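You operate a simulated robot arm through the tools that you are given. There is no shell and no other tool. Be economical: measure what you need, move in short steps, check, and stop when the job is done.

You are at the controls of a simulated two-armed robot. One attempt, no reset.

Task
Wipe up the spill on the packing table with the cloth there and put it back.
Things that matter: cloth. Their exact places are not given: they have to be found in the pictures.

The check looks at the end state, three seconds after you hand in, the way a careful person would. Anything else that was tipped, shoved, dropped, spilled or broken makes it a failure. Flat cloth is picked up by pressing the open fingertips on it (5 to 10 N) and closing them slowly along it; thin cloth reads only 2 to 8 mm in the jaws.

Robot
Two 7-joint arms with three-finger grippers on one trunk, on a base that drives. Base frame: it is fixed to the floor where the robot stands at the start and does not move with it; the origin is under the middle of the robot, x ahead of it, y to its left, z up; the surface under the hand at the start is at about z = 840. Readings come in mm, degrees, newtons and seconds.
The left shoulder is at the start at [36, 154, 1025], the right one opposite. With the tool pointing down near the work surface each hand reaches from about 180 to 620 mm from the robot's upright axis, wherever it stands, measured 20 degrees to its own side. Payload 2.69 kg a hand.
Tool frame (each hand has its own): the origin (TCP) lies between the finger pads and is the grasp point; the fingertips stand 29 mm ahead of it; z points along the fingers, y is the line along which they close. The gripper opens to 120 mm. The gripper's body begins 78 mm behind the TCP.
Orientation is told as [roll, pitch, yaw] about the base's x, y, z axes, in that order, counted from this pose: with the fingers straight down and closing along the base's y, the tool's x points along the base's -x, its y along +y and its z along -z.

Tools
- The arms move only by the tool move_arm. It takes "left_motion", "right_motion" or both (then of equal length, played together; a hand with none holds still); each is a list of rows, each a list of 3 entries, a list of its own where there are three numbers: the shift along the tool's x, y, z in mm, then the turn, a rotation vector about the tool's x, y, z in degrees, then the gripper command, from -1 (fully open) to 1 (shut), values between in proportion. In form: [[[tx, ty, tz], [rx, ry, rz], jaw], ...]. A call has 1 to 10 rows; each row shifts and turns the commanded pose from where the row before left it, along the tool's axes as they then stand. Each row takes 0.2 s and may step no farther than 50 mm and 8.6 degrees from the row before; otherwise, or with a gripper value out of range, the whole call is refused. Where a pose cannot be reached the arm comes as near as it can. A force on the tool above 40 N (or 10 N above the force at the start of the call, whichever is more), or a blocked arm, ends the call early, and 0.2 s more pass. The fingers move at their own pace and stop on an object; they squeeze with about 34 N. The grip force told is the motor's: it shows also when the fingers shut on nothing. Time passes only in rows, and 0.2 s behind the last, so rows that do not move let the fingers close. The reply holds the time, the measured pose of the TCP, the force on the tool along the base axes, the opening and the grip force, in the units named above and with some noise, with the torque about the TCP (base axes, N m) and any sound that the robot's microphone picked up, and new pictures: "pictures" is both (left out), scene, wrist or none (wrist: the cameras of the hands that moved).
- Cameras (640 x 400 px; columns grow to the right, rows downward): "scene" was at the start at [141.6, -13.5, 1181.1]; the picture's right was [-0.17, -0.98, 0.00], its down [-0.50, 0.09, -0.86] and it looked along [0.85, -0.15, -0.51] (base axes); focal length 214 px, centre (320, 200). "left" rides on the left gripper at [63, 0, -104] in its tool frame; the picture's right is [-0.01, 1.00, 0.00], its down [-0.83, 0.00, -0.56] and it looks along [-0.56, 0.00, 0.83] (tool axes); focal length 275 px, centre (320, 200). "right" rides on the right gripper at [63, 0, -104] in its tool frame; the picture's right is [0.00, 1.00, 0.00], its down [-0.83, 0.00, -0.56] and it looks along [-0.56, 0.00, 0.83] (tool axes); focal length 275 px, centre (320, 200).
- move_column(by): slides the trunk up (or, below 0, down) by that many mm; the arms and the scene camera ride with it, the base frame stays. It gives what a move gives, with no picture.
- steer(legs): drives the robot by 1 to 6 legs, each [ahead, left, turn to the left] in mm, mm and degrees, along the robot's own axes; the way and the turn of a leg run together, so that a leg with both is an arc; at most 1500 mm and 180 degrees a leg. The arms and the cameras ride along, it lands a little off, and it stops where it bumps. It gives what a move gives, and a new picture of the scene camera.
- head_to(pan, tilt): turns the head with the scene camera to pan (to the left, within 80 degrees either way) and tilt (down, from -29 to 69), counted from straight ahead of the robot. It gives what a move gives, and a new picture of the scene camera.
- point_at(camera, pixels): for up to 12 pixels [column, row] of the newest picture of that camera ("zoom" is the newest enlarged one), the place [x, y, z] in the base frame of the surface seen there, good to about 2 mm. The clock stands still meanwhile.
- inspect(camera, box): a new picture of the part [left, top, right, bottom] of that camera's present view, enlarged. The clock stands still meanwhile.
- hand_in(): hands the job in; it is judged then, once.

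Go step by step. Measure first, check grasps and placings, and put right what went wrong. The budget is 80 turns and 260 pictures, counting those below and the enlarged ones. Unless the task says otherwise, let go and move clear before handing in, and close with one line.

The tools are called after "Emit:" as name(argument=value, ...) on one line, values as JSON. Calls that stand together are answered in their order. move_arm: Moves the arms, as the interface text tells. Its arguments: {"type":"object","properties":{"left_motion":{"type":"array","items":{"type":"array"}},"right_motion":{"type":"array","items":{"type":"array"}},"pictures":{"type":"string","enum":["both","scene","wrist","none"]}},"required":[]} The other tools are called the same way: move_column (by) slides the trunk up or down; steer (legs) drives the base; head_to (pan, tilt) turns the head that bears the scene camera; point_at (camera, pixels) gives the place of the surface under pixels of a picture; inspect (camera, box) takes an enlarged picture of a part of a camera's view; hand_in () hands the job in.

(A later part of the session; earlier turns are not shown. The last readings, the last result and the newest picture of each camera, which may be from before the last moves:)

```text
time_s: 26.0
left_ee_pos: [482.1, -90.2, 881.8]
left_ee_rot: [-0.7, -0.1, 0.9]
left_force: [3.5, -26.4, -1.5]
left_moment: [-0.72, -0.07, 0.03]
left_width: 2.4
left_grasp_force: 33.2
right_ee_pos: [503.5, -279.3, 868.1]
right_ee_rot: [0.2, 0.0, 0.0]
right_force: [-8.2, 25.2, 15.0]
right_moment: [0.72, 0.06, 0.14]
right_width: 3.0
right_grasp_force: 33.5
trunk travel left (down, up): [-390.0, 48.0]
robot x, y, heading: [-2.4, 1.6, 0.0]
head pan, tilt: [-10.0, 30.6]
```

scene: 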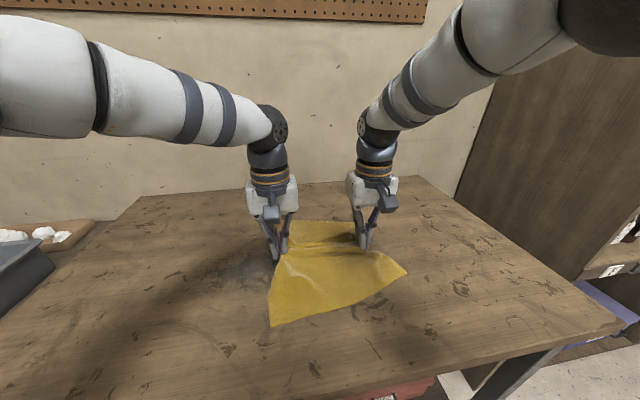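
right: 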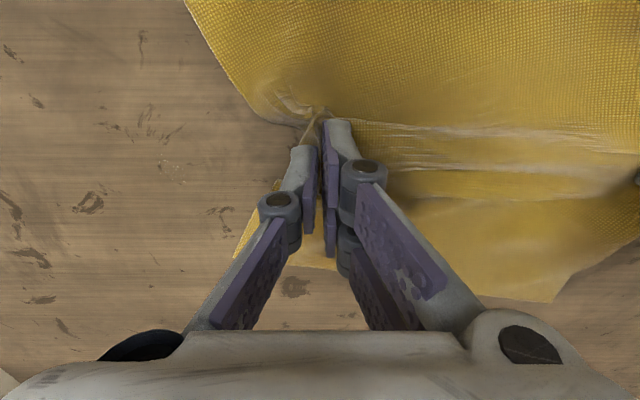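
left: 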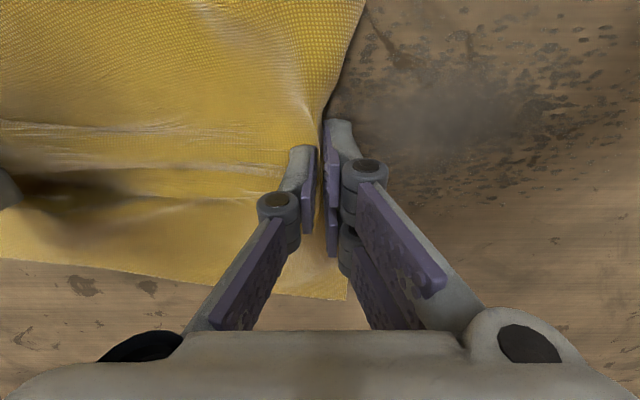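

Emit:
move_arm(right_motion=[[[0, 18, 0], [0, 0, 0], 1], [[0, 18, 0], [0, 0, 0], 1], [[0, 14, 0], [0, 0, 0], 1], [[12, 0, 0], [0, 0, 0], 1], [[0, -18, 0], [0, 0, 0], 1], [[0, -18, 0], [0, 0, 0], 1], [[0, -12, 0], [0, 0, 0], 1], [[12, 0, 0], [0, 0, 0], 1], [[0, 20, 0], [0, 0, 0], 1], [[0, 20, 0], [0, 0, 0], 1]], pictures="none")

Emit:
move_arm(right_motion=[[[0, 0, -10], [0, 0, 0], 1], [[0, 0, -10], [0, 0, 0], 1], [[2, 25, 0], [0, 0, 0], 1], [[0, 25, 0], [0, 0, 0], 1], [[0, 25, 0], [0, 0, 0], 1], [[0, 10, 0], [0, 0, 0], 1], [[0, 0, 0], [0, 0, 0], 1]], left_motion=[[[0, 0, -8], [0, 0, 0], 1], [[0, 25, 0], [0, 0, 0], 1], [[0, 25, 0], [0, 0, 0], 1], [[0, 25, 0], [0, 0, 0], 1], [[0, 25, 0], [0, 0, 0], 1], [[0, 15, 0], [0, 0, 0], 1], [[0, 0, 0], [0, 0, 0], 1]], pictures="both")

Emit:
inspect(camera="right", box=[60, 60, 300, 270])

```text
time_s: 28.2
left_ee_pos: [481.8, -88.3, 882.4]
left_ee_rot: [-0.4, -0.2, 0.9]
left_force: [0.4, 1.8, -1.8]
left_moment: [0.11, 0.05, 0.0]
left_width: 3.5
left_grasp_force: 35.1
right_ee_pos: [479.1, -237.6, 867.1]
right_ee_rot: [0.0, 0.0, -0.1]
right_force: [-0.9, 3.1, 26.7]
right_moment: [0.01, -0.07, 0.01]
right_width: 1.7
right_grasp_force: 32.0
trunk travel left (down, up): [-390.0, 48.0]
robot x, y, heading: [-3.9, 1.2, 0.0]
head pan, tilt: [-10.0, 30.6]
```

```text
time_s: 29.8
left_ee_pos: [478.3, 22.9, 886.0]
left_ee_rot: [0.0, -0.1, 0.0]
left_force: [-0.6, 1.2, 0.7]
left_moment: [-0.3, 0.03, 0.02]
left_width: 2.4
left_grasp_force: 34.1
right_ee_pos: [479.1, -154.0, 886.3]
right_ee_rot: [0.1, 0.0, 0.1]
right_force: [0.1, 3.1, 0.9]
right_moment: [-0.14, -0.04, 0.03]
right_width: 0.9
right_grasp_force: 29.0
trunk travel left (down, up): [-390.0, 48.0]
robot x, y, heading: [1.0, -1.2, -0.0]
head pan, tilt: [-10.0, 30.6]
```

scene: 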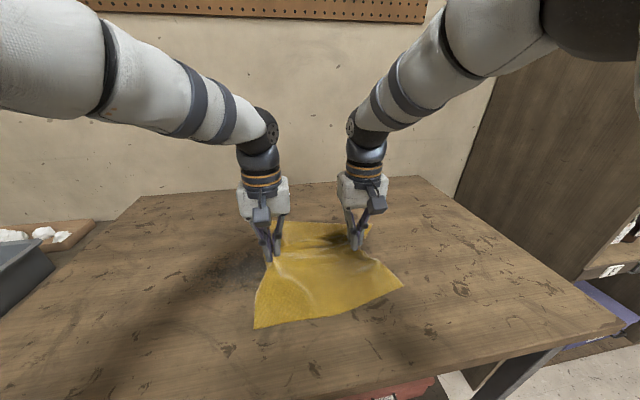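
right: 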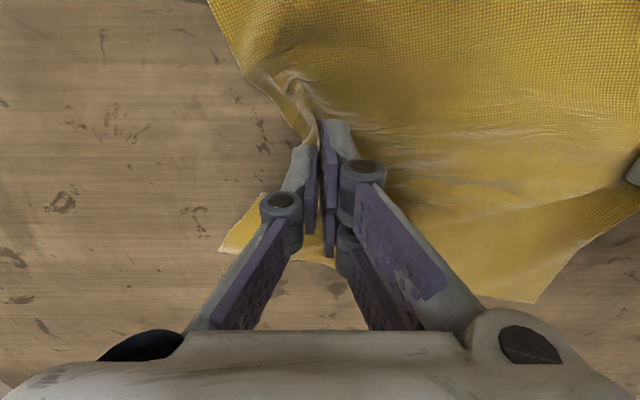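
left: 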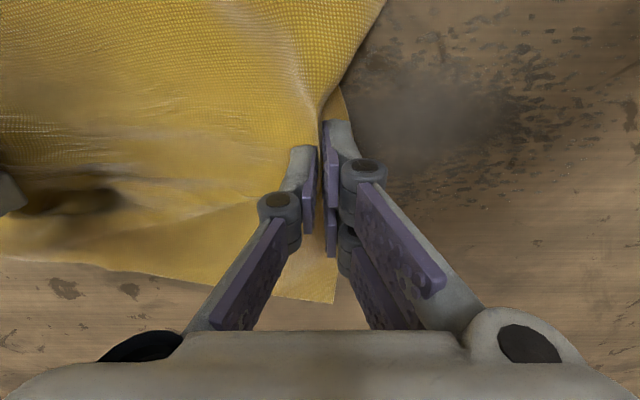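

```text
1.90 times, centred on (180, 165) of right
```

zoom: 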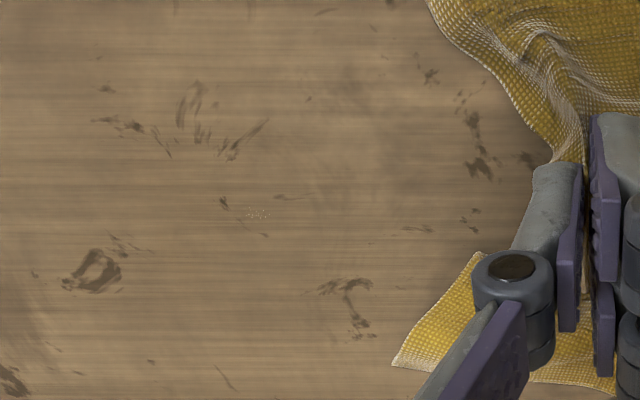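

Only a tiny remnant is left, at right-camera (148,172). I'll measure it and look at it more closely.

Emit:
inspect(camera="right", box=[100, 140, 196, 200])

Emit:
point_at(camera="right", pixels=[[148, 172], [142, 171], [154, 174]])

```text
6.67 times, centred on (148, 170) of right
```

zoom: 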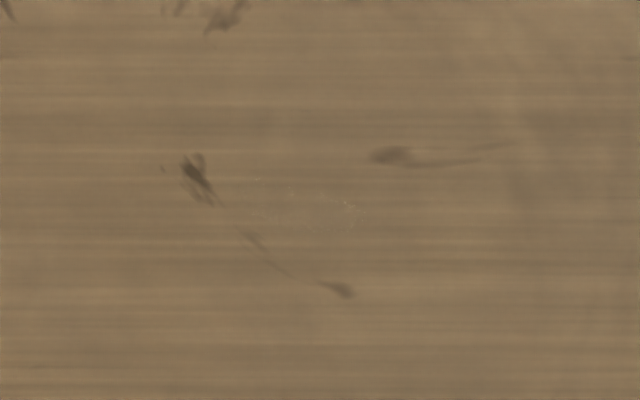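

```text
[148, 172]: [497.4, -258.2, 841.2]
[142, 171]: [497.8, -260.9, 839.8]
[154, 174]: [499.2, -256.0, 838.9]
```

A faint droplet remains at (497,-259). I'll wipe it with crosswise strokes along x at y≈−250 and −265.

Emit:
move_arm(right_motion=[[[0, -32, 0], [0, 0, 0], 1], [[0, -32, 0], [0, 0, 0], 1], [[0, -32, 0], [0, 0, 0], 1], [[0, 0, 12], [0, 0, 0], 1], [[0, 0, 7.5], [0, 0, 0], 1], [[-15, 0, 0], [0, 0, 0], 1], [[-15, 0, 0], [0, 0, 0], 1], [[-10, 0, 0], [0, 0, 0], 1], [[0, -10, 0], [0, 0, 0], 1], [[15, 0, 0], [0, 0, 0], 1]], left_motion=[[[0, -32, 0], [0, 0, 0], 1], [[0, -32, 0], [0, 0, 0], 1], [[0, -30, 0], [0, 0, 0], 1], [[0, 0, 5], [0, 0, 0], 1], [[0, 0, 0], [0, 0, 0], 1], [[0, 0, 0], [0, 0, 0], 1], [[0, 0, 0], [0, 0, 0], 1], [[0, 0, 0], [0, 0, 0], 1], [[0, 0, 0], [0, 0, 0], 1], [[0, 0, 0], [0, 0, 0], 1]], pictures="none")

Emit:
move_arm(right_motion=[[[15, 0, 0], [0, 0, 0], 1], [[0, -8, 0], [0, 0, 0], 1], [[-15, 0, 0], [0, 0, 0], 1], [[-15, 0, 0], [0, 0, 0], 1], [[0, 10, 0], [0, 0, 0], 1], [[15, 0, 0], [0, 0, 0], 1], [[5, 0, 0], [0, 0, 0], 1], [[0, 15, 0], [0, 0, 0], 1], [[0, 15, 0], [0, 0, 0], 1]], pictures="none")

Emit:
move_arm(right_motion=[[[0, 0, -10], [0, 0, 0], 1], [[0, 0, -10], [0, 0, 0], 1], [[5, 25, 0], [0, 0, 0], 1], [[0, 25, 0], [0, 0, 0], 1], [[0, 25, 0], [0, 0, 0], 1], [[0, 10, 0], [0, 0, 0], 1], [[0, 0, 0], [0, 0, 0], 1]], left_motion=[[[0, 0, -5], [0, 0, 0], 1], [[0, 25, 0], [0, 0, 0], 1], [[0, 25, 0], [0, 0, 0], 1], [[0, 25, 0], [0, 0, 0], 1], [[0, 25, 0], [0, 0, 0], 1], [[0, 0, 0], [0, 0, 0], 1], [[0, 0, 0], [0, 0, 0], 1]], pictures="both")

Emit:
inspect(camera="right", box=[60, 60, 300, 270])

Emit:
inspect(camera="right", box=[100, 140, 196, 200])

```text
time_s: 32.0
left_ee_pos: [478.8, -71.0, 882.5]
left_ee_rot: [-0.4, -0.1, 0.3]
left_force: [2.3, -17.6, -1.8]
left_moment: [-0.46, -0.06, 0.02]
left_width: 2.0
left_grasp_force: 30.2
right_ee_pos: [503.5, -259.3, 868.5]
right_ee_rot: [0.1, 0.0, 0.0]
right_force: [-0.8, 18.9, 8.2]
right_moment: [0.44, -0.09, 0.07]
right_width: 2.1
right_grasp_force: 32.1
trunk travel left (down, up): [-390.0, 48.0]
robot x, y, heading: [-1.8, 1.9, 0.1]
head pan, tilt: [-10.0, 30.6]
```

```text
time_s: 33.0
left_ee_pos: [480.6, -74.6, 884.0]
left_ee_rot: [-1.2, -0.2, 0.3]
left_force: [4.3, -21.5, -0.1]
left_moment: [-0.63, -0.1, 0.02]
left_width: 1.9
left_grasp_force: 30.2
right_ee_pos: [514.1, -261.7, 869.5]
right_ee_rot: [0.8, 0.2, 0.1]
right_force: [-4.5, 19.4, 6.9]
right_moment: [0.56, 0.05, 0.1]
right_width: 1.9
right_grasp_force: 31.2
trunk travel left (down, up): [-390.0, 48.0]
robot x, y, heading: [-1.6, 2.0, 0.2]
head pan, tilt: [-10.0, 30.6]
stopped in row 4 (right hand): the force on the tool passed its limit at 40 N (the readings are from after the stop); the commanded pose is now the measured one
```

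```text
time_s: 33.6
left_ee_pos: [478.5, -64.2, 887.6]
left_ee_rot: [-1.6, -0.4, -0.2]
left_force: [4.5, -21.9, -0.3]
left_moment: [-0.65, -0.13, 0.02]
left_width: 2.8
left_grasp_force: 33.4
right_ee_pos: [512.5, -255.0, 884.2]
right_ee_rot: [1.6, 0.6, 0.2]
right_force: [-4.2, 22.3, 0.7]
right_moment: [0.69, 0.12, 0.02]
right_width: 2.3
right_grasp_force: 30.7
trunk travel left (down, up): [-390.0, 48.0]
robot x, y, heading: [-1.5, -0.6, -0.0]
head pan, tilt: [-10.0, 30.6]
stopped in row 2 (left hand): the force on the tool passed its limit at 45 N (the readings are from after the stop); the commanded pose is now the measured one
```

scene: 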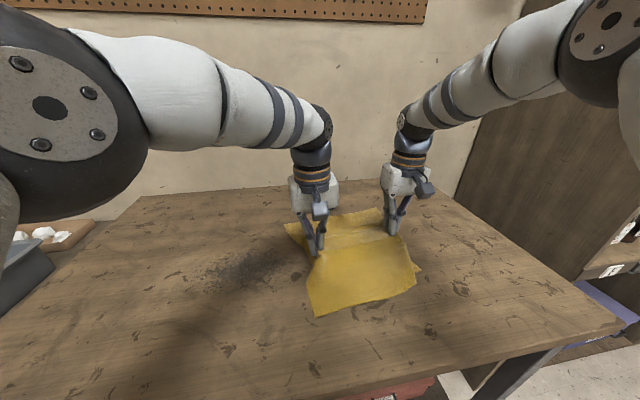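
right: 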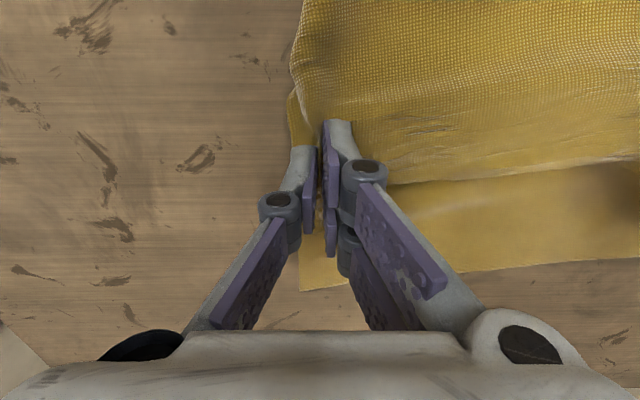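
left: 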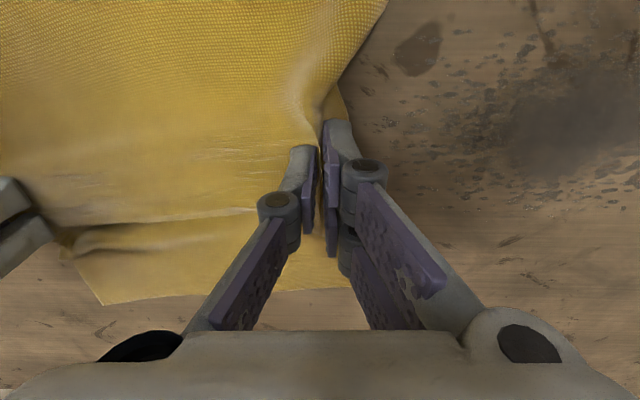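

```text
1.90 times, centred on (180, 165) of right
```

zoom: 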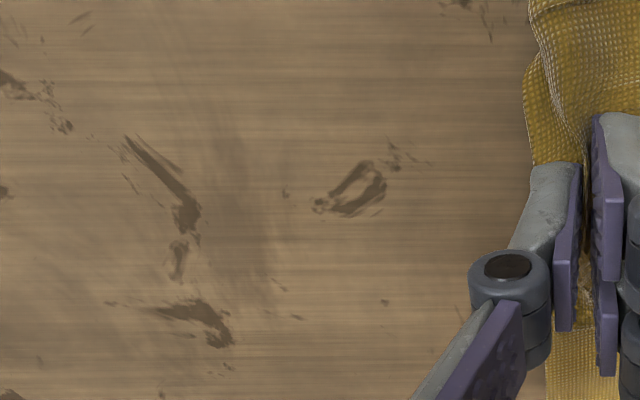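

```text
6.67 times, centred on (148, 170) of right
```

zoom: 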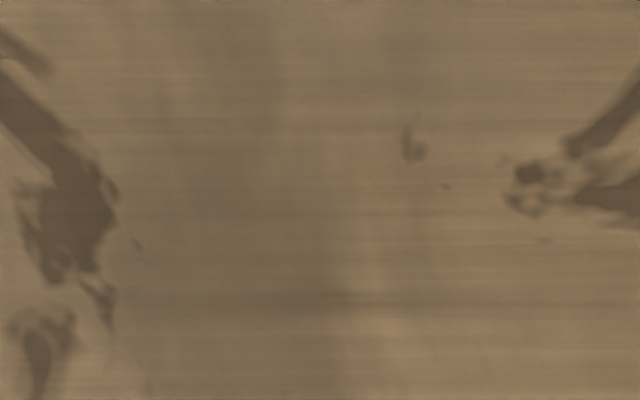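

The cloth is over-stretched (22 N between the hands). I'll bring the right hand 20 mm inward first, then move both back to look.

Emit:
move_arm(right_motion=[[[5, 10, 0], [0, 0, 0], 1], [[5, 10, 0], [0, 0, 0], 1], [[5, 25, 0], [0, 0, 0], 1], [[5, 25, 0], [0, 0, 0], 1], [[5, 20, 0], [0, 0, 0], 1], [[5, 10, 0], [0, 0, 0], 1], [[5, 0, 0], [0, 0, 0], 1]], left_motion=[[[0, 0, 0], [0, 0, 0], 1], [[0, 0, 0], [0, 0, 0], 1], [[0, 25, 0], [0, 0, 0], 1], [[0, 25, 0], [0, 0, 0], 1], [[0, 25, 0], [0, 0, 0], 1], [[0, 10, 0], [0, 0, 0], 1], [[0, 0, 0], [0, 0, 0], 1]], pictures="both")

Emit:
inspect(camera="right", box=[60, 60, 300, 270])

Emit:
inspect(camera="left", box=[340, 0, 640, 220])

```text
time_s: 35.2
left_ee_pos: [478.7, 22.3, 887.4]
left_ee_rot: [-1.3, -0.3, -0.2]
left_force: [1.1, 1.6, 1.0]
left_moment: [-0.21, 0.0, 0.0]
left_width: 1.2
left_grasp_force: 28.8
right_ee_pos: [478.0, -160.3, 886.7]
right_ee_rot: [1.1, 0.4, 0.1]
right_force: [0.0, 0.6, 1.1]
right_moment: [0.04, 0.01, 0.0]
right_width: 2.8
right_grasp_force: 30.1
trunk travel left (down, up): [-390.0, 48.0]
robot x, y, heading: [-1.0, -1.0, -0.1]
head pan, tilt: [-10.0, 30.6]
```

scene: 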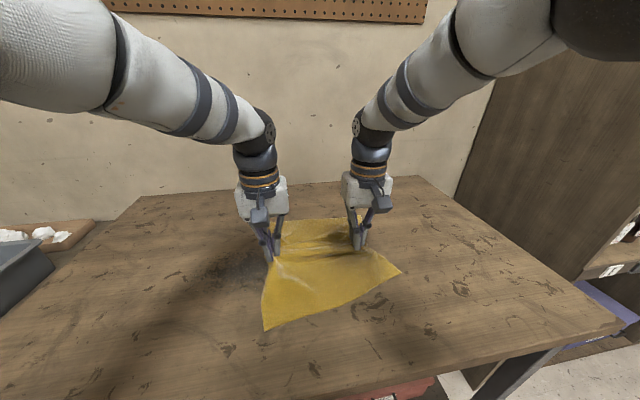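
right: 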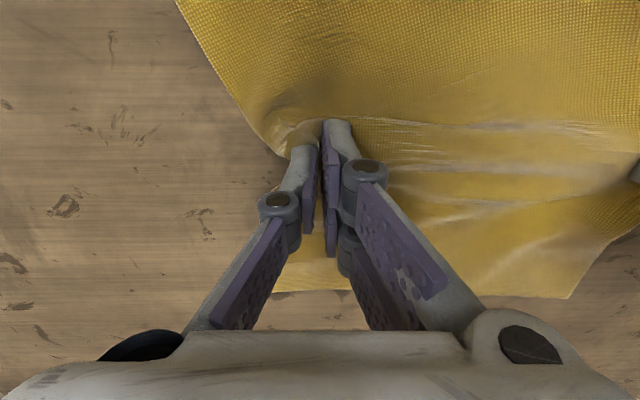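
left: 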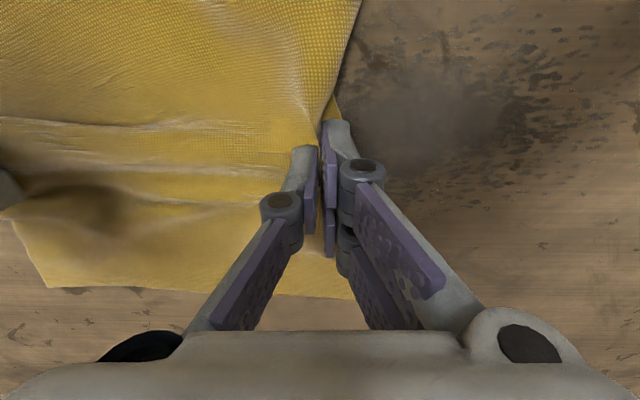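

```text
1.90 times, centred on (180, 165) of right
```

zoom: 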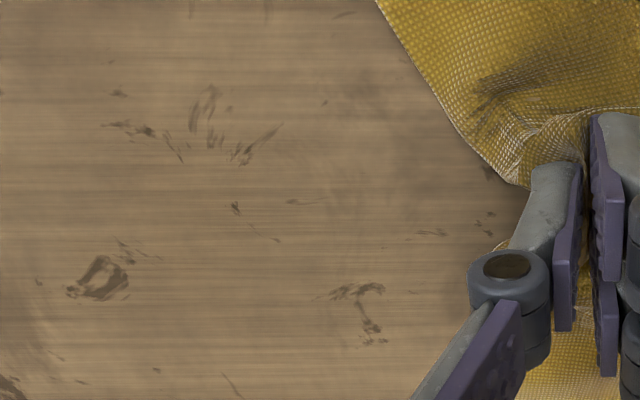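

```text
1.82 times, centred on (490, 110) of left
```

zoom: 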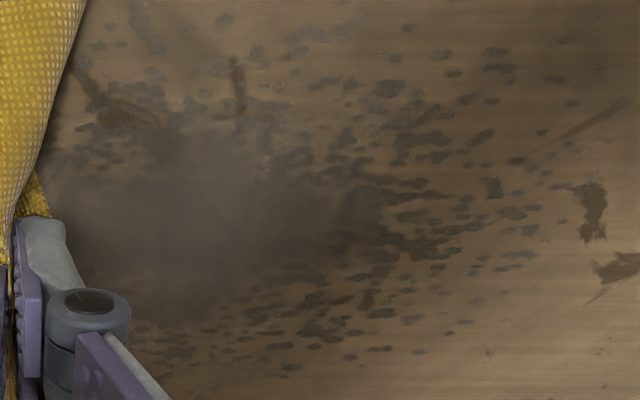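

The puddle is fully gone. The dark grimy patch that was under the cloth (left-camera (450,110)) might be wipeable, so I'll test it with one pressed stroke of the left bunch through its core.

Emit:
move_arm(left_motion=[[[8, 0, 10], [0, 0, 0], 1], [[7, 0, 8], [0, 0, 0], 1], [[0, 0, 1.5], [0, 0, 0], 1], [[0, 15, 0], [0, 0, 0], 1], [[0, 15, 0], [0, 0, 0], 1], [[0, 15, 0], [0, 0, 0], 1], [[0, 15, 0], [0, 0, 0], 1], [[0, 0, 0], [0, 0, 0], 1]], right_motion=[[[0, 0, 0], [0, 0, 0], 1], [[0, 0, 0], [0, 0, 0], 1], [[0, 0, 0], [0, 0, 0], 1], [[0, 15, 0], [0, 0, 0], 1], [[0, 15, 0], [0, 0, 0], 1], [[0, 15, 0], [0, 0, 0], 1], [[0, 15, 0], [0, 0, 0], 1], [[0, 0, 0], [0, 0, 0], 1]], pictures="none")

Emit:
move_arm(left_motion=[[[0, -15, 0], [0, 0, 0], 1], [[0, -15, 0], [0, 0, 0], 1], [[0, -15, 0], [0, 0, 0], 1], [[0, -15, 0], [0, 0, 0], 1], [[0, -15, -15], [0, 0, 0], 1], [[0, -15, 0], [0, 0, 0], 1], [[0, 0, 0], [0, 0, 0], 1]], right_motion=[[[0, -15, 0], [0, 0, 0], 1], [[0, -15, 0], [0, 0, 0], 1], [[0, -15, 0], [0, 0, 0], 1], [[0, -15, 0], [0, 0, 0], 1], [[0, -15, 0], [0, 0, 0], 1], [[0, -15, 0], [0, 0, 0], 1], [[0, 0, 0], [0, 0, 0], 1]], pictures="both")

Emit:
inspect(camera="left", box=[340, 0, 640, 220])

```text
time_s: 37.0
left_ee_pos: [462.2, 81.7, 866.8]
left_ee_rot: [-1.2, -0.7, -0.1]
left_force: [0.6, 0.7, 31.4]
left_moment: [0.85, 0.29, -0.03]
left_width: 3.1
left_grasp_force: 31.9
right_ee_pos: [478.0, -100.2, 889.8]
right_ee_rot: [1.3, 0.2, 0.1]
right_force: [-1.0, 2.3, 1.4]
right_moment: [-0.02, -0.03, -0.03]
right_width: 1.4
right_grasp_force: 30.7
trunk travel left (down, up): [-390.0, 48.0]
robot x, y, heading: [-3.4, 1.2, 0.1]
head pan, tilt: [-10.0, 30.6]
```

```text
time_s: 38.6
left_ee_pos: [461.7, -7.5, 881.7]
left_ee_rot: [-1.3, -0.2, -0.1]
left_force: [-0.1, -0.8, -3.1]
left_moment: [-0.64, 0.14, -0.05]
left_width: 3.0
left_grasp_force: 30.0
right_ee_pos: [479.4, -189.2, 885.8]
right_ee_rot: [1.2, 0.4, 0.2]
right_force: [0.2, 3.2, 1.7]
right_moment: [-0.26, -0.02, 0.01]
right_width: 1.2
right_grasp_force: 29.8
trunk travel left (down, up): [-390.0, 48.0]
robot x, y, heading: [-0.6, -1.9, -0.0]
head pan, tilt: [-10.0, 30.6]
```

scene: 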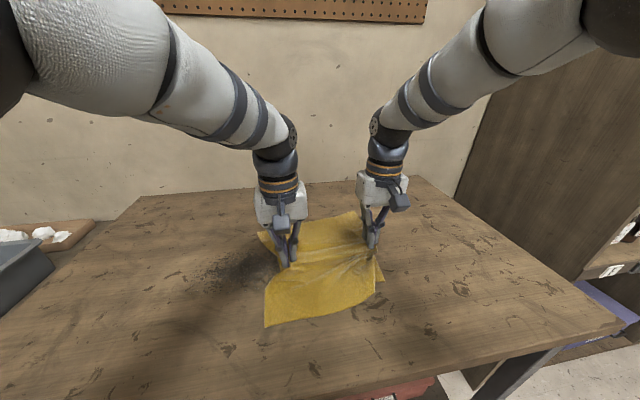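
right: 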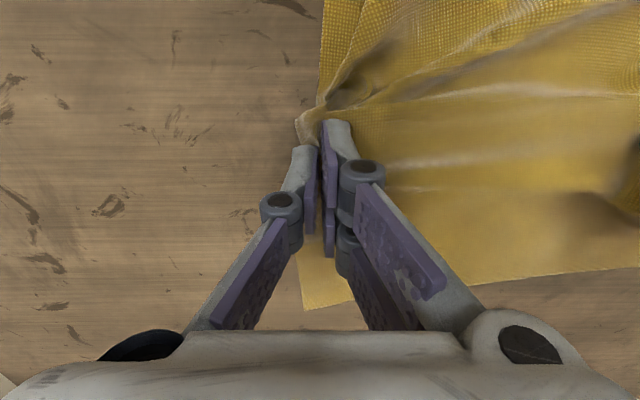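
left: 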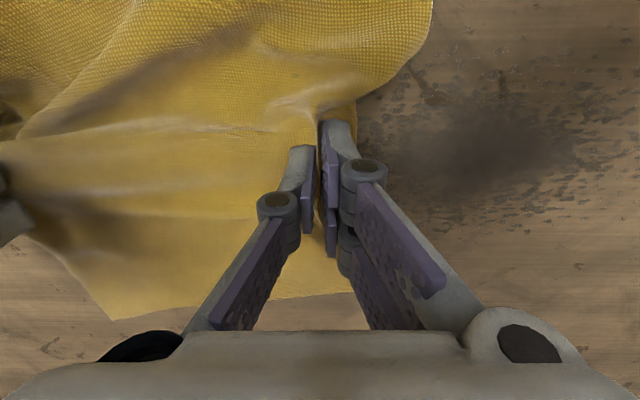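

```text
1.82 times, centred on (490, 110) of left
```

zoom: 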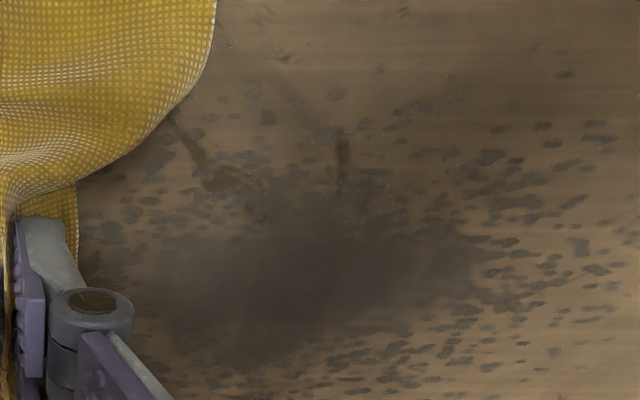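

The dark patch hasn't changed after a 30 N stroke, so it's a permanent mark in the table. I'll carry the cloth back to its original place.

Emit:
move_arm(left_motion=[[[-4, 0, -12], [0, 0, 0], 1], [[-4, 20, 0], [0, 0, 0], 1], [[-4, 20, 0], [0, 0, 0], 1], [[-4, 20, 0], [0, 0, 0], 1], [[0, 20, 0], [0, 0, 0], 1], [[0, 20, 0], [0, 0, 0], 1], [[0, 20, 0], [0, 0, 0], 1], [[0, 20, 0], [0, 0, 0], 1], [[0, 6, 0], [0, 0, 0], 1], [[0, 0, 0], [0, 0, 0], 1]], right_motion=[[[0, 0, -8], [0, 0, 0], 1], [[0, 20, 0], [0, 0, 0], 1], [[0, 20, 0], [0, 0, 0], 1], [[0, 20, 0], [0, 0, 0], 1], [[0, 20, 0], [0, 0, 0], 1], [[0, 20, 0], [0, 0, 0], 1], [[0, 20, 0], [0, 0, 0], 1], [[0, 20, 0], [0, 0, 0], 1], [[0, 6, 0], [0, 0, 0], 1], [[0, 0, 0], [0, 0, 0], 1]], pictures="both")

```text
time_s: 40.8
left_ee_pos: [479.6, 138.5, 891.2]
left_ee_rot: [-1.3, -0.3, -0.1]
left_force: [1.4, 0.4, 1.0]
left_moment: [-0.16, -0.01, 0.01]
left_width: 2.1
left_grasp_force: 33.0
right_ee_pos: [477.9, -43.3, 897.4]
right_ee_rot: [1.1, 0.5, 0.0]
right_force: [-0.3, 2.3, 0.5]
right_moment: [0.04, -0.01, 0.0]
right_width: 2.2
right_grasp_force: 29.3
trunk travel left (down, up): [-390.0, 48.0]
robot x, y, heading: [2.2, 1.3, 0.1]
head pan, tilt: [-10.0, 30.6]
```

scene: 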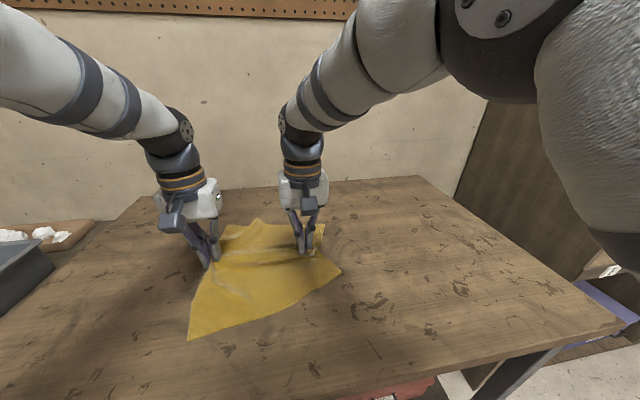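
right: 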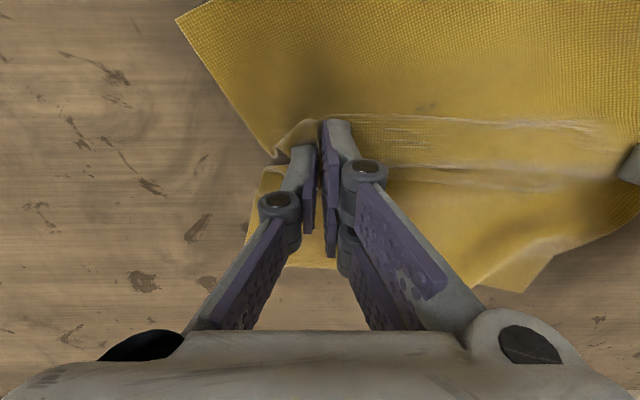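
left: 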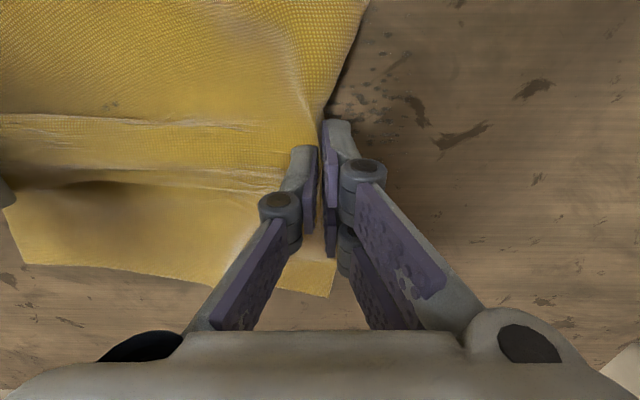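

The cloth is roughly back. I'll lower both hands to near contact, open partway so the fingers spread the gathers, and lift clear.

Emit:
move_arm(left_motion=[[[0, 0, 10], [0, 0, 0], 1], [[0, 0, 9], [0, 0, 0], 1], [[0, 0, 2], [0, 0, 0], 1], [[0, 0, 0], [0, 0, 0], 0.6], [[0, 0, 0], [0, 0, 0], 0.2], [[0, 0, 0], [0, 0, 0], 0.2], [[0, 0, -30], [0, 0, 0], 0.2], [[0, 0, -45], [0, 0, 0], 0.2], [[0, 0, -45], [0, 0, 0], 0.2], [[0, 20, -45], [0, 0, 0], 0.2]], right_motion=[[[0, 0, 13], [0, 0, 0], 1], [[0, 0, 9], [0, 0, 0], 1], [[0, 0, 2], [0, 0, 0], 1], [[0, 0, 0], [0, 0, 0], 0.6], [[0, 0, 0], [0, 0, 0], 0.2], [[0, 0, 0], [0, 0, 0], 0.2], [[0, 0, -30], [0, 0, 0], 0.2], [[0, 0, -45], [0, 0, 0], 0.2], [[0, 0, -45], [0, 0, 0], 0.2], [[0, -20, -45], [0, 0, 0], 0.2]], pictures="both")

```text
time_s: 43.0
left_ee_pos: [477.3, 161.1, 1035.5]
left_ee_rot: [-1.2, -0.3, -0.1]
left_force: [-0.2, 0.3, -0.1]
left_moment: [-0.02, -0.02, -0.01]
left_width: 48.0
left_grasp_force: 0.2
right_ee_pos: [479.2, -67.6, 1037.8]
right_ee_rot: [1.1, 0.4, 0.1]
right_force: [-0.9, 1.0, 1.2]
right_moment: [0.03, 0.0, -0.01]
right_width: 48.1
right_grasp_force: 0.1
trunk travel left (down, up): [-390.0, 48.0]
robot x, y, heading: [0.6, -0.4, -0.1]
head pan, tilt: [-10.0, 30.6]
```

scene: 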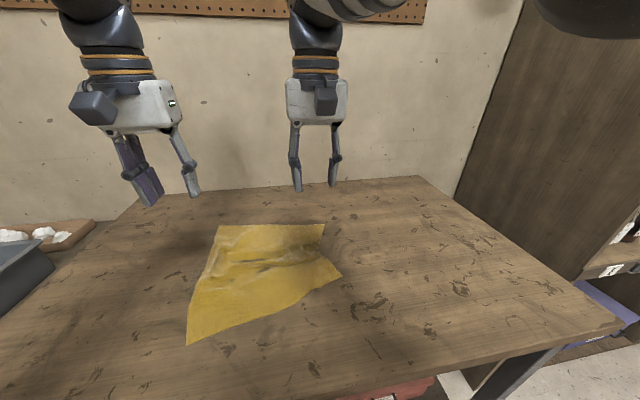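
right: 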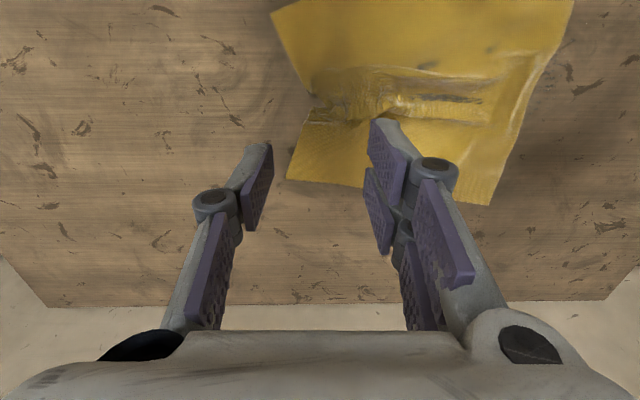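
left: 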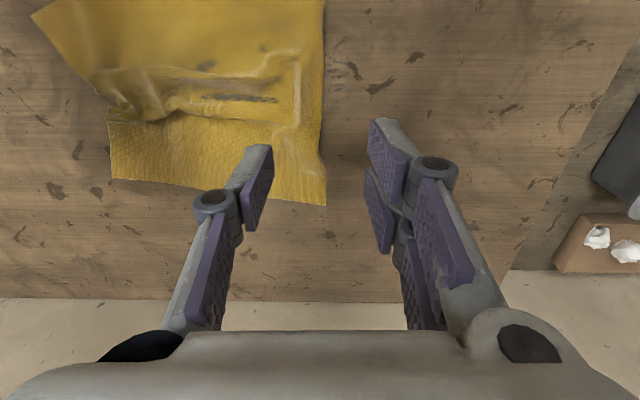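

The cloth is back but bunched across the middle. I'll measure the corners and look closer.

Emit:
inspect(camera="scene", box=[160, 205, 370, 355])

Emit:
point_at(camera="scene", pixels=[[187, 344], [341, 276], [324, 224], [220, 226], [319, 256], [204, 280], [270, 312], [270, 264], [280, 245]])

```text
2.67 times, centred on (265, 280) of scene
```

zoom: 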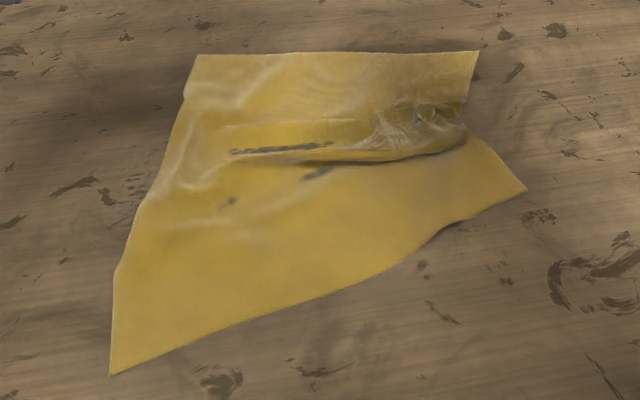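

```text
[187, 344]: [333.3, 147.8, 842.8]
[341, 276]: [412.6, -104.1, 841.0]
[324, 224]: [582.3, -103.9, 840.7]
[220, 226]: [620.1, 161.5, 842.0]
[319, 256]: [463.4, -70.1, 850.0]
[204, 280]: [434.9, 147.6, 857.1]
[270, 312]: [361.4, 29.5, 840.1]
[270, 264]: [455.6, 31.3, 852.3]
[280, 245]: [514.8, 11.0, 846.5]
```

Corners are now NL(333,148), NR(413,−104), FR(582,−104), FL(620,161). Originally they were about (330,190), (335,−76), (634,−74), (631,197). I'll re-grasp the two near corners and pull the near edge straight to its place, then do the far corners.

Emit:
move_arm(left_motion=[[[23.4, -8.2, 29], [-1.2, 0, 0], 0.5], [[23.4, -8.2, 29], [0, 0, 0], 0.5], [[23.4, -8.2, 29], [0, 0, 0], 0.5], [[23.4, -8.2, 29], [0, 0, 0], 0.5], [[23.4, -8.2, 29], [0, 0, 0], 0.5], [[0, 0, 0], [0, 0, 0], 0.5]], right_motion=[[[10.2, -0.4, 29.5], [1.1, 0, 0], 0.5], [[10.2, -0.4, 29.5], [0, 0, 0], 0.5], [[10.2, -0.4, 29.5], [0, 0, 0], 0.5], [[10.2, -0.4, 29.5], [0, 0, 0], 0.5], [[10.2, -0.4, 29.5], [0, 0, 0], 0.5], [[0, 0, 0], [0, 0, 0], 0.5]], pictures="both")

```text
time_s: 44.4
left_ee_pos: [362.1, 119.0, 889.2]
left_ee_rot: [-0.1, -0.3, -0.1]
left_force: [-0.4, -0.3, -0.3]
left_moment: [-0.02, 0.04, 0.0]
left_width: 30.1
left_grasp_force: 0.1
right_ee_pos: [427.5, -67.7, 889.7]
right_ee_rot: [0.1, 0.3, 0.2]
right_force: [0.7, -0.3, -0.2]
right_moment: [-0.03, 0.0, -0.02]
right_width: 30.0
right_grasp_force: 0.0
trunk travel left (down, up): [-390.0, 48.0]
robot x, y, heading: [-0.3, -1.2, -0.1]
head pan, tilt: [-10.0, 30.6]
```

scene: 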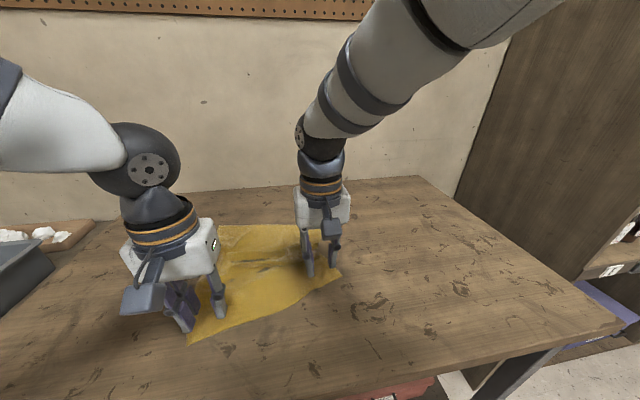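
right: 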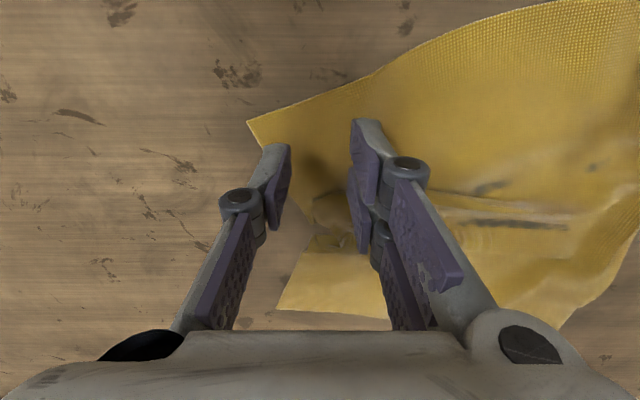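
left: 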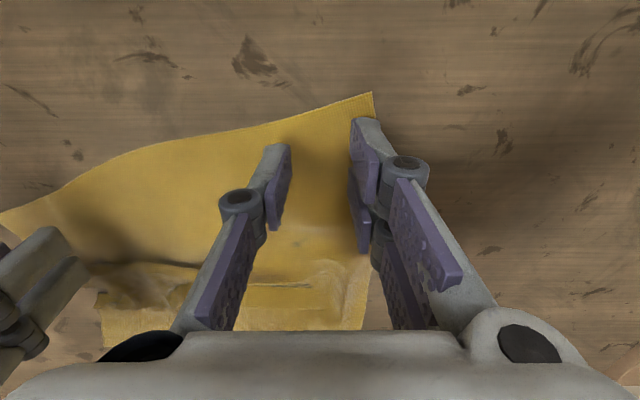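

The outer fingers are close to the cloth's sides, so I'll nudge both inward, lower them, and press.

Emit:
move_arm(left_motion=[[[0, -7, 10], [0, 0, 0], 0.5], [[0, 0, 7], [0, 0, 0], 0.5], [[0, 0, 1], [0, 0, 0], 0.5], [[0, 0, 1], [0, 0, 0], 0.5], [[0, 0, 1], [0, 0, 0], 0.5], [[0, 0, 0], [0, 0, 0], 0.5]], right_motion=[[[7, 7, 10], [0, 0, 0], 0.5], [[0, 0, 7], [0, 0, 0], 0.5], [[0, 0, 1], [0, 0, 0], 0.5], [[0, 0, 1], [0, 0, 0], 0.5], [[0, 0, 1], [0, 0, 0], 0.5], [[0, 0, 0], [0, 0, 0], 0.5]], pictures="wrist")

```text
time_s: 45.8
left_ee_pos: [362.5, 111.8, 870.2]
left_ee_rot: [-0.1, -0.4, -0.1]
left_force: [-0.2, 0.4, 2.5]
left_moment: [0.02, 0.04, 0.0]
left_width: 30.0
left_grasp_force: 0.0
right_ee_pos: [419.0, -61.2, 870.5]
right_ee_rot: [0.1, 0.3, 0.2]
right_force: [-0.9, -0.4, -0.3]
right_moment: [-0.05, 0.03, 0.0]
right_width: 29.8
right_grasp_force: 0.1
trunk travel left (down, up): [-390.0, 48.0]
robot x, y, heading: [1.4, 3.7, 0.0]
head pan, tilt: [-10.0, 30.6]
```

right: 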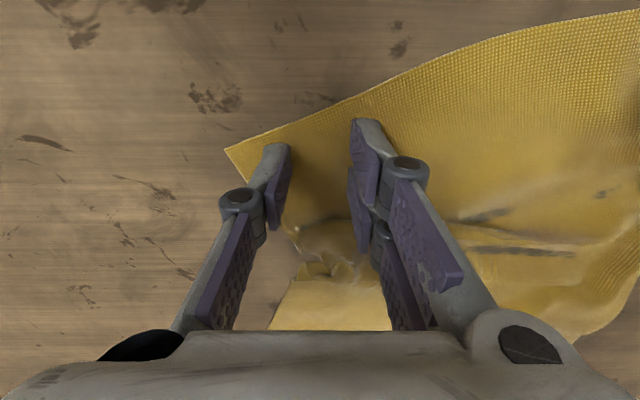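
left: 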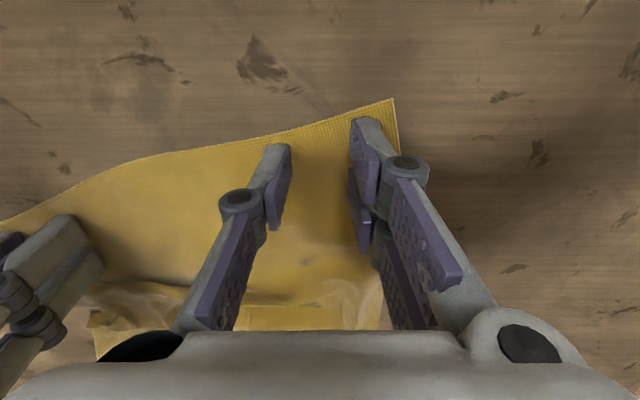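

Fingertips are over cloth on both sides. I'll press a bit more and close slowly.

Emit:
move_arm(left_motion=[[[0, 0, 0.5], [0, 0, 0], 0.5], [[0, 0, 0], [0, 0, 0], 0.5], [[0, 0, 0], [0, 0, 0], 0.58], [[0, 0, 0], [0, 0, 0], 0.66], [[0, 0, 0], [0, 0, 0], 0.74], [[0, 0, 0], [0, 0, 0], 0.82], [[0, 0, 0], [0, 0, 0], 0.9], [[0, 0, 0], [0, 0, 0], 1], [[0, 0, 0], [0, 0, 0], 1], [[0, 0, 0], [0, 0, 0], 1]], right_motion=[[[0, 0, 1], [0, 0, 0], 0.5], [[0, 0, 0.8], [0, 0, 0], 0.5], [[0, 0, 0], [0, 0, 0], 0.58], [[0, 0, 0], [0, 0, 0], 0.66], [[0, 0, 0], [0, 0, 0], 0.74], [[0, 0, 0], [0, 0, 0], 0.82], [[0, 0, 0], [0, 0, 0], 0.9], [[0, 0, 0], [0, 0, 0], 1], [[0, 0, 0], [0, 0, 0], 1], [[0, 0, 0], [0, 0, 0], 1]], pictures="wrist")

```text
time_s: 48.0
left_ee_pos: [363.4, 112.9, 869.1]
left_ee_rot: [-0.1, -0.3, 0.0]
left_force: [-0.4, 0.7, 1.2]
left_moment: [-0.01, -0.03, 0.01]
left_width: 0.0
left_grasp_force: 28.4
right_ee_pos: [419.8, -60.9, 868.5]
right_ee_rot: [0.2, 0.3, 0.0]
right_force: [0.4, 2.0, 0.9]
right_moment: [0.05, 0.02, -0.01]
right_width: 3.7
right_grasp_force: 35.2
trunk travel left (down, up): [-390.0, 48.0]
robot x, y, heading: [-1.0, -1.8, -0.0]
head pan, tilt: [-10.0, 30.6]
```

right: 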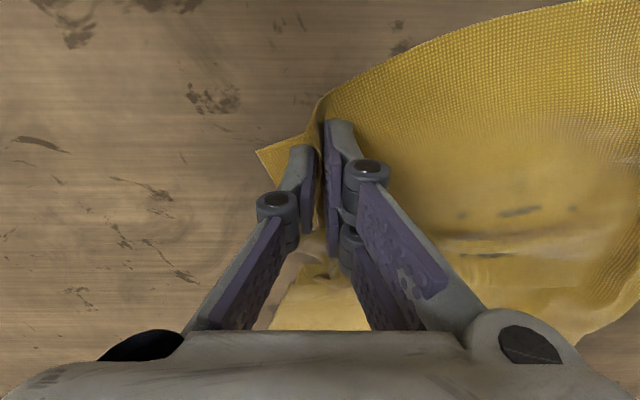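
left: 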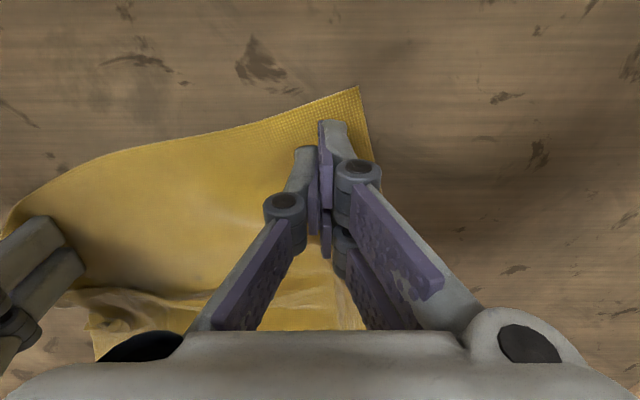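

The right hand holds cloth (3.7 mm), but the left closed on nothing. I'll reopen the left, shift it inward, press harder, and close again.

Emit:
move_arm(left_motion=[[[0, 0, -8], [0, 0, 0], 0.5], [[0, -10, 0], [0, 0, 0], 0.5], [[0, 0, 7.5], [0, 0, 0], 0.5], [[0, 0, 1], [0, 0, 0], 0.5], [[0, 0, 0.7], [0, 0, 0], 0.5], [[0, 0, 0], [0, 0, 0], 0.5]], pictures="wrist")

```text
time_s: 49.4
left_ee_pos: [362.7, 102.5, 869.0]
left_ee_rot: [0.1, -0.5, -0.1]
left_force: [-0.9, 2.7, 33.1]
left_moment: [0.68, 0.42, 0.01]
left_width: 30.5
left_grasp_force: 0.0
right_ee_pos: [419.6, -61.1, 869.7]
right_ee_rot: [0.2, 0.3, 0.1]
right_force: [0.1, -1.4, 0.6]
right_moment: [1.12, 0.08, 0.04]
right_width: 1.8
right_grasp_force: 29.2
trunk travel left (down, up): [-390.0, 48.0]
robot x, y, heading: [2.4, 0.8, 0.1]
head pan, tilt: [-10.0, 30.6]
```

left: 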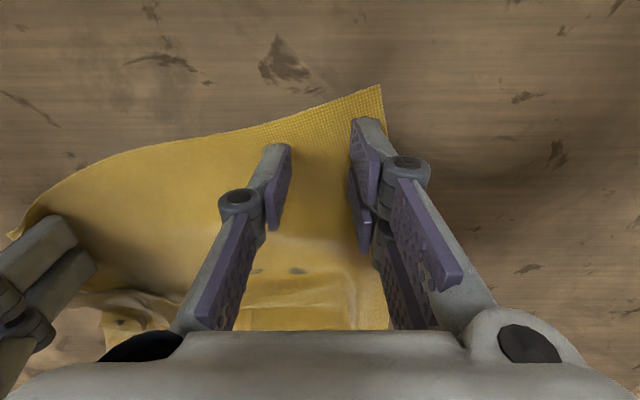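

Force is now 33 N, too much. I'll ease up 1 mm and close slowly.

Emit:
move_arm(left_motion=[[[0, 0, -0.9], [0, 0, 0], 0.5], [[0, 0, 0], [0, 0, 0], 0.56], [[0, 0, 0], [0, 0, 0], 0.63], [[0, 0, 0], [0, 0, 0], 0.7], [[0, 0, 0], [0, 0, 0], 0.78], [[0, 0, 0], [0, 0, 0], 0.86], [[0, 0, 0], [0, 0, 0], 0.94], [[0, 0, 0], [0, 0, 0], 1], [[0, 0, 0], [0, 0, 0], 1], [[0, 0, 0], [0, 0, 0], 1]], pictures="wrist")

```text
time_s: 51.6
left_ee_pos: [363.4, 102.4, 868.5]
left_ee_rot: [-0.1, -0.3, -0.1]
left_force: [0.5, -1.8, 0.1]
left_moment: [0.01, 0.05, 0.0]
left_width: 2.4
left_grasp_force: 30.9
right_ee_pos: [420.6, -60.1, 868.3]
right_ee_rot: [0.2, 0.5, 0.2]
right_force: [-2.3, 6.1, 6.5]
right_moment: [-0.45, 0.04, -0.04]
right_width: 2.3
right_grasp_force: 34.0
trunk travel left (down, up): [-390.0, 48.0]
robot x, y, heading: [1.9, 0.8, 0.0]
head pan, tilt: [-10.0, 30.6]
```

left: 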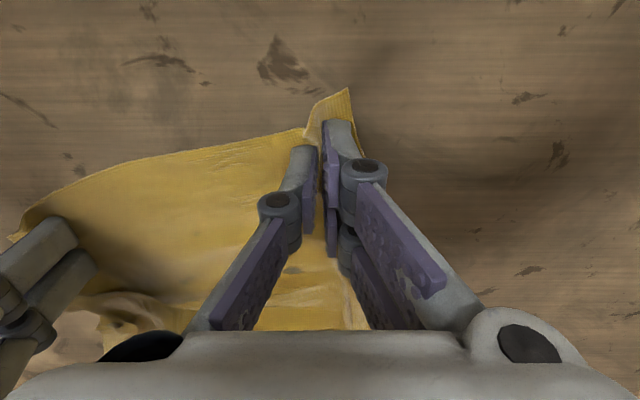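

Both hands hold the near corners. I'll lift slightly and carry the near edge to its place, straightening the right side.

Emit:
move_arm(left_motion=[[[0, 0, -10], [0, 0, 0], 1], [[0, 8, 0], [0, 0, 0], 1], [[0, 8, 0], [0, 0, 0], 1], [[0, 8, 0], [0, 0, 0], 1], [[0, 8, 0], [0, 0, 0], 1], [[5, 8, 0], [0, 0, 0], 1], [[5, 0, 0], [0, 0, 0], 1], [[0, 0, 0], [0, 0, 0], 1]], right_motion=[[[0, 0, -10], [0, 0, 0], 1], [[12, 7, 0], [0, 0, 8], 1], [[11, 8, 0], [0, 0, 8], 1], [[12, 11, 0], [0, 0, 0], 1], [[12, 12, 0], [0, 0, 0], 1], [[12, 12, 0], [0, 0, 0], 1], [[5, 0, 0], [0, 0, 0], 1], [[0, 0, 0], [0, 0, 0], 1]], pictures="both")

```text
time_s: 53.4
left_ee_pos: [353.0, 142.9, 877.1]
left_ee_rot: [-0.1, -0.4, -0.1]
left_force: [0.3, -0.5, 0.9]
left_moment: [0.01, -0.02, 0.0]
left_width: 2.5
left_grasp_force: 30.6
right_ee_pos: [368.7, 0.6, 878.9]
right_ee_rot: [-0.1, 0.3, -15.9]
right_force: [0.5, 2.1, 2.4]
right_moment: [-0.17, 0.02, 0.01]
right_width: 1.2
right_grasp_force: 29.4
trunk travel left (down, up): [-390.0, 48.0]
robot x, y, heading: [0.3, -0.1, 0.1]
head pan, tilt: [-10.0, 30.6]
```

scene: 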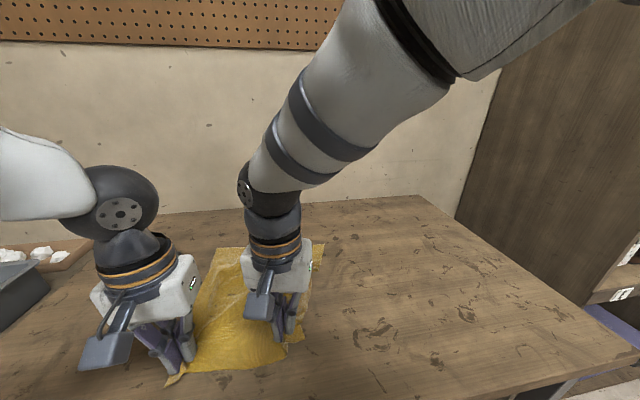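
right: 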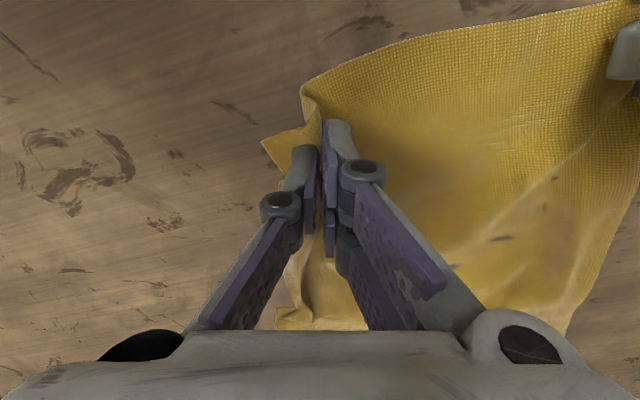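
left: 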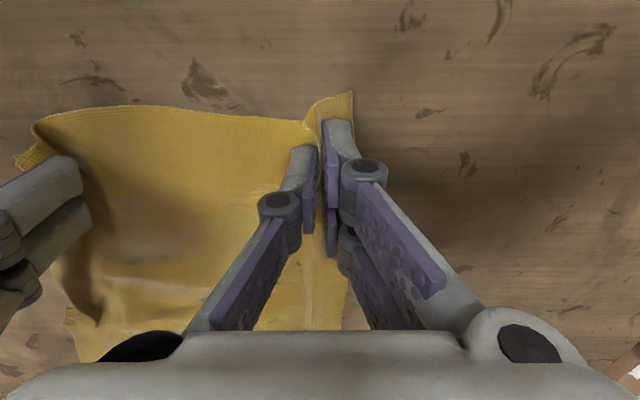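

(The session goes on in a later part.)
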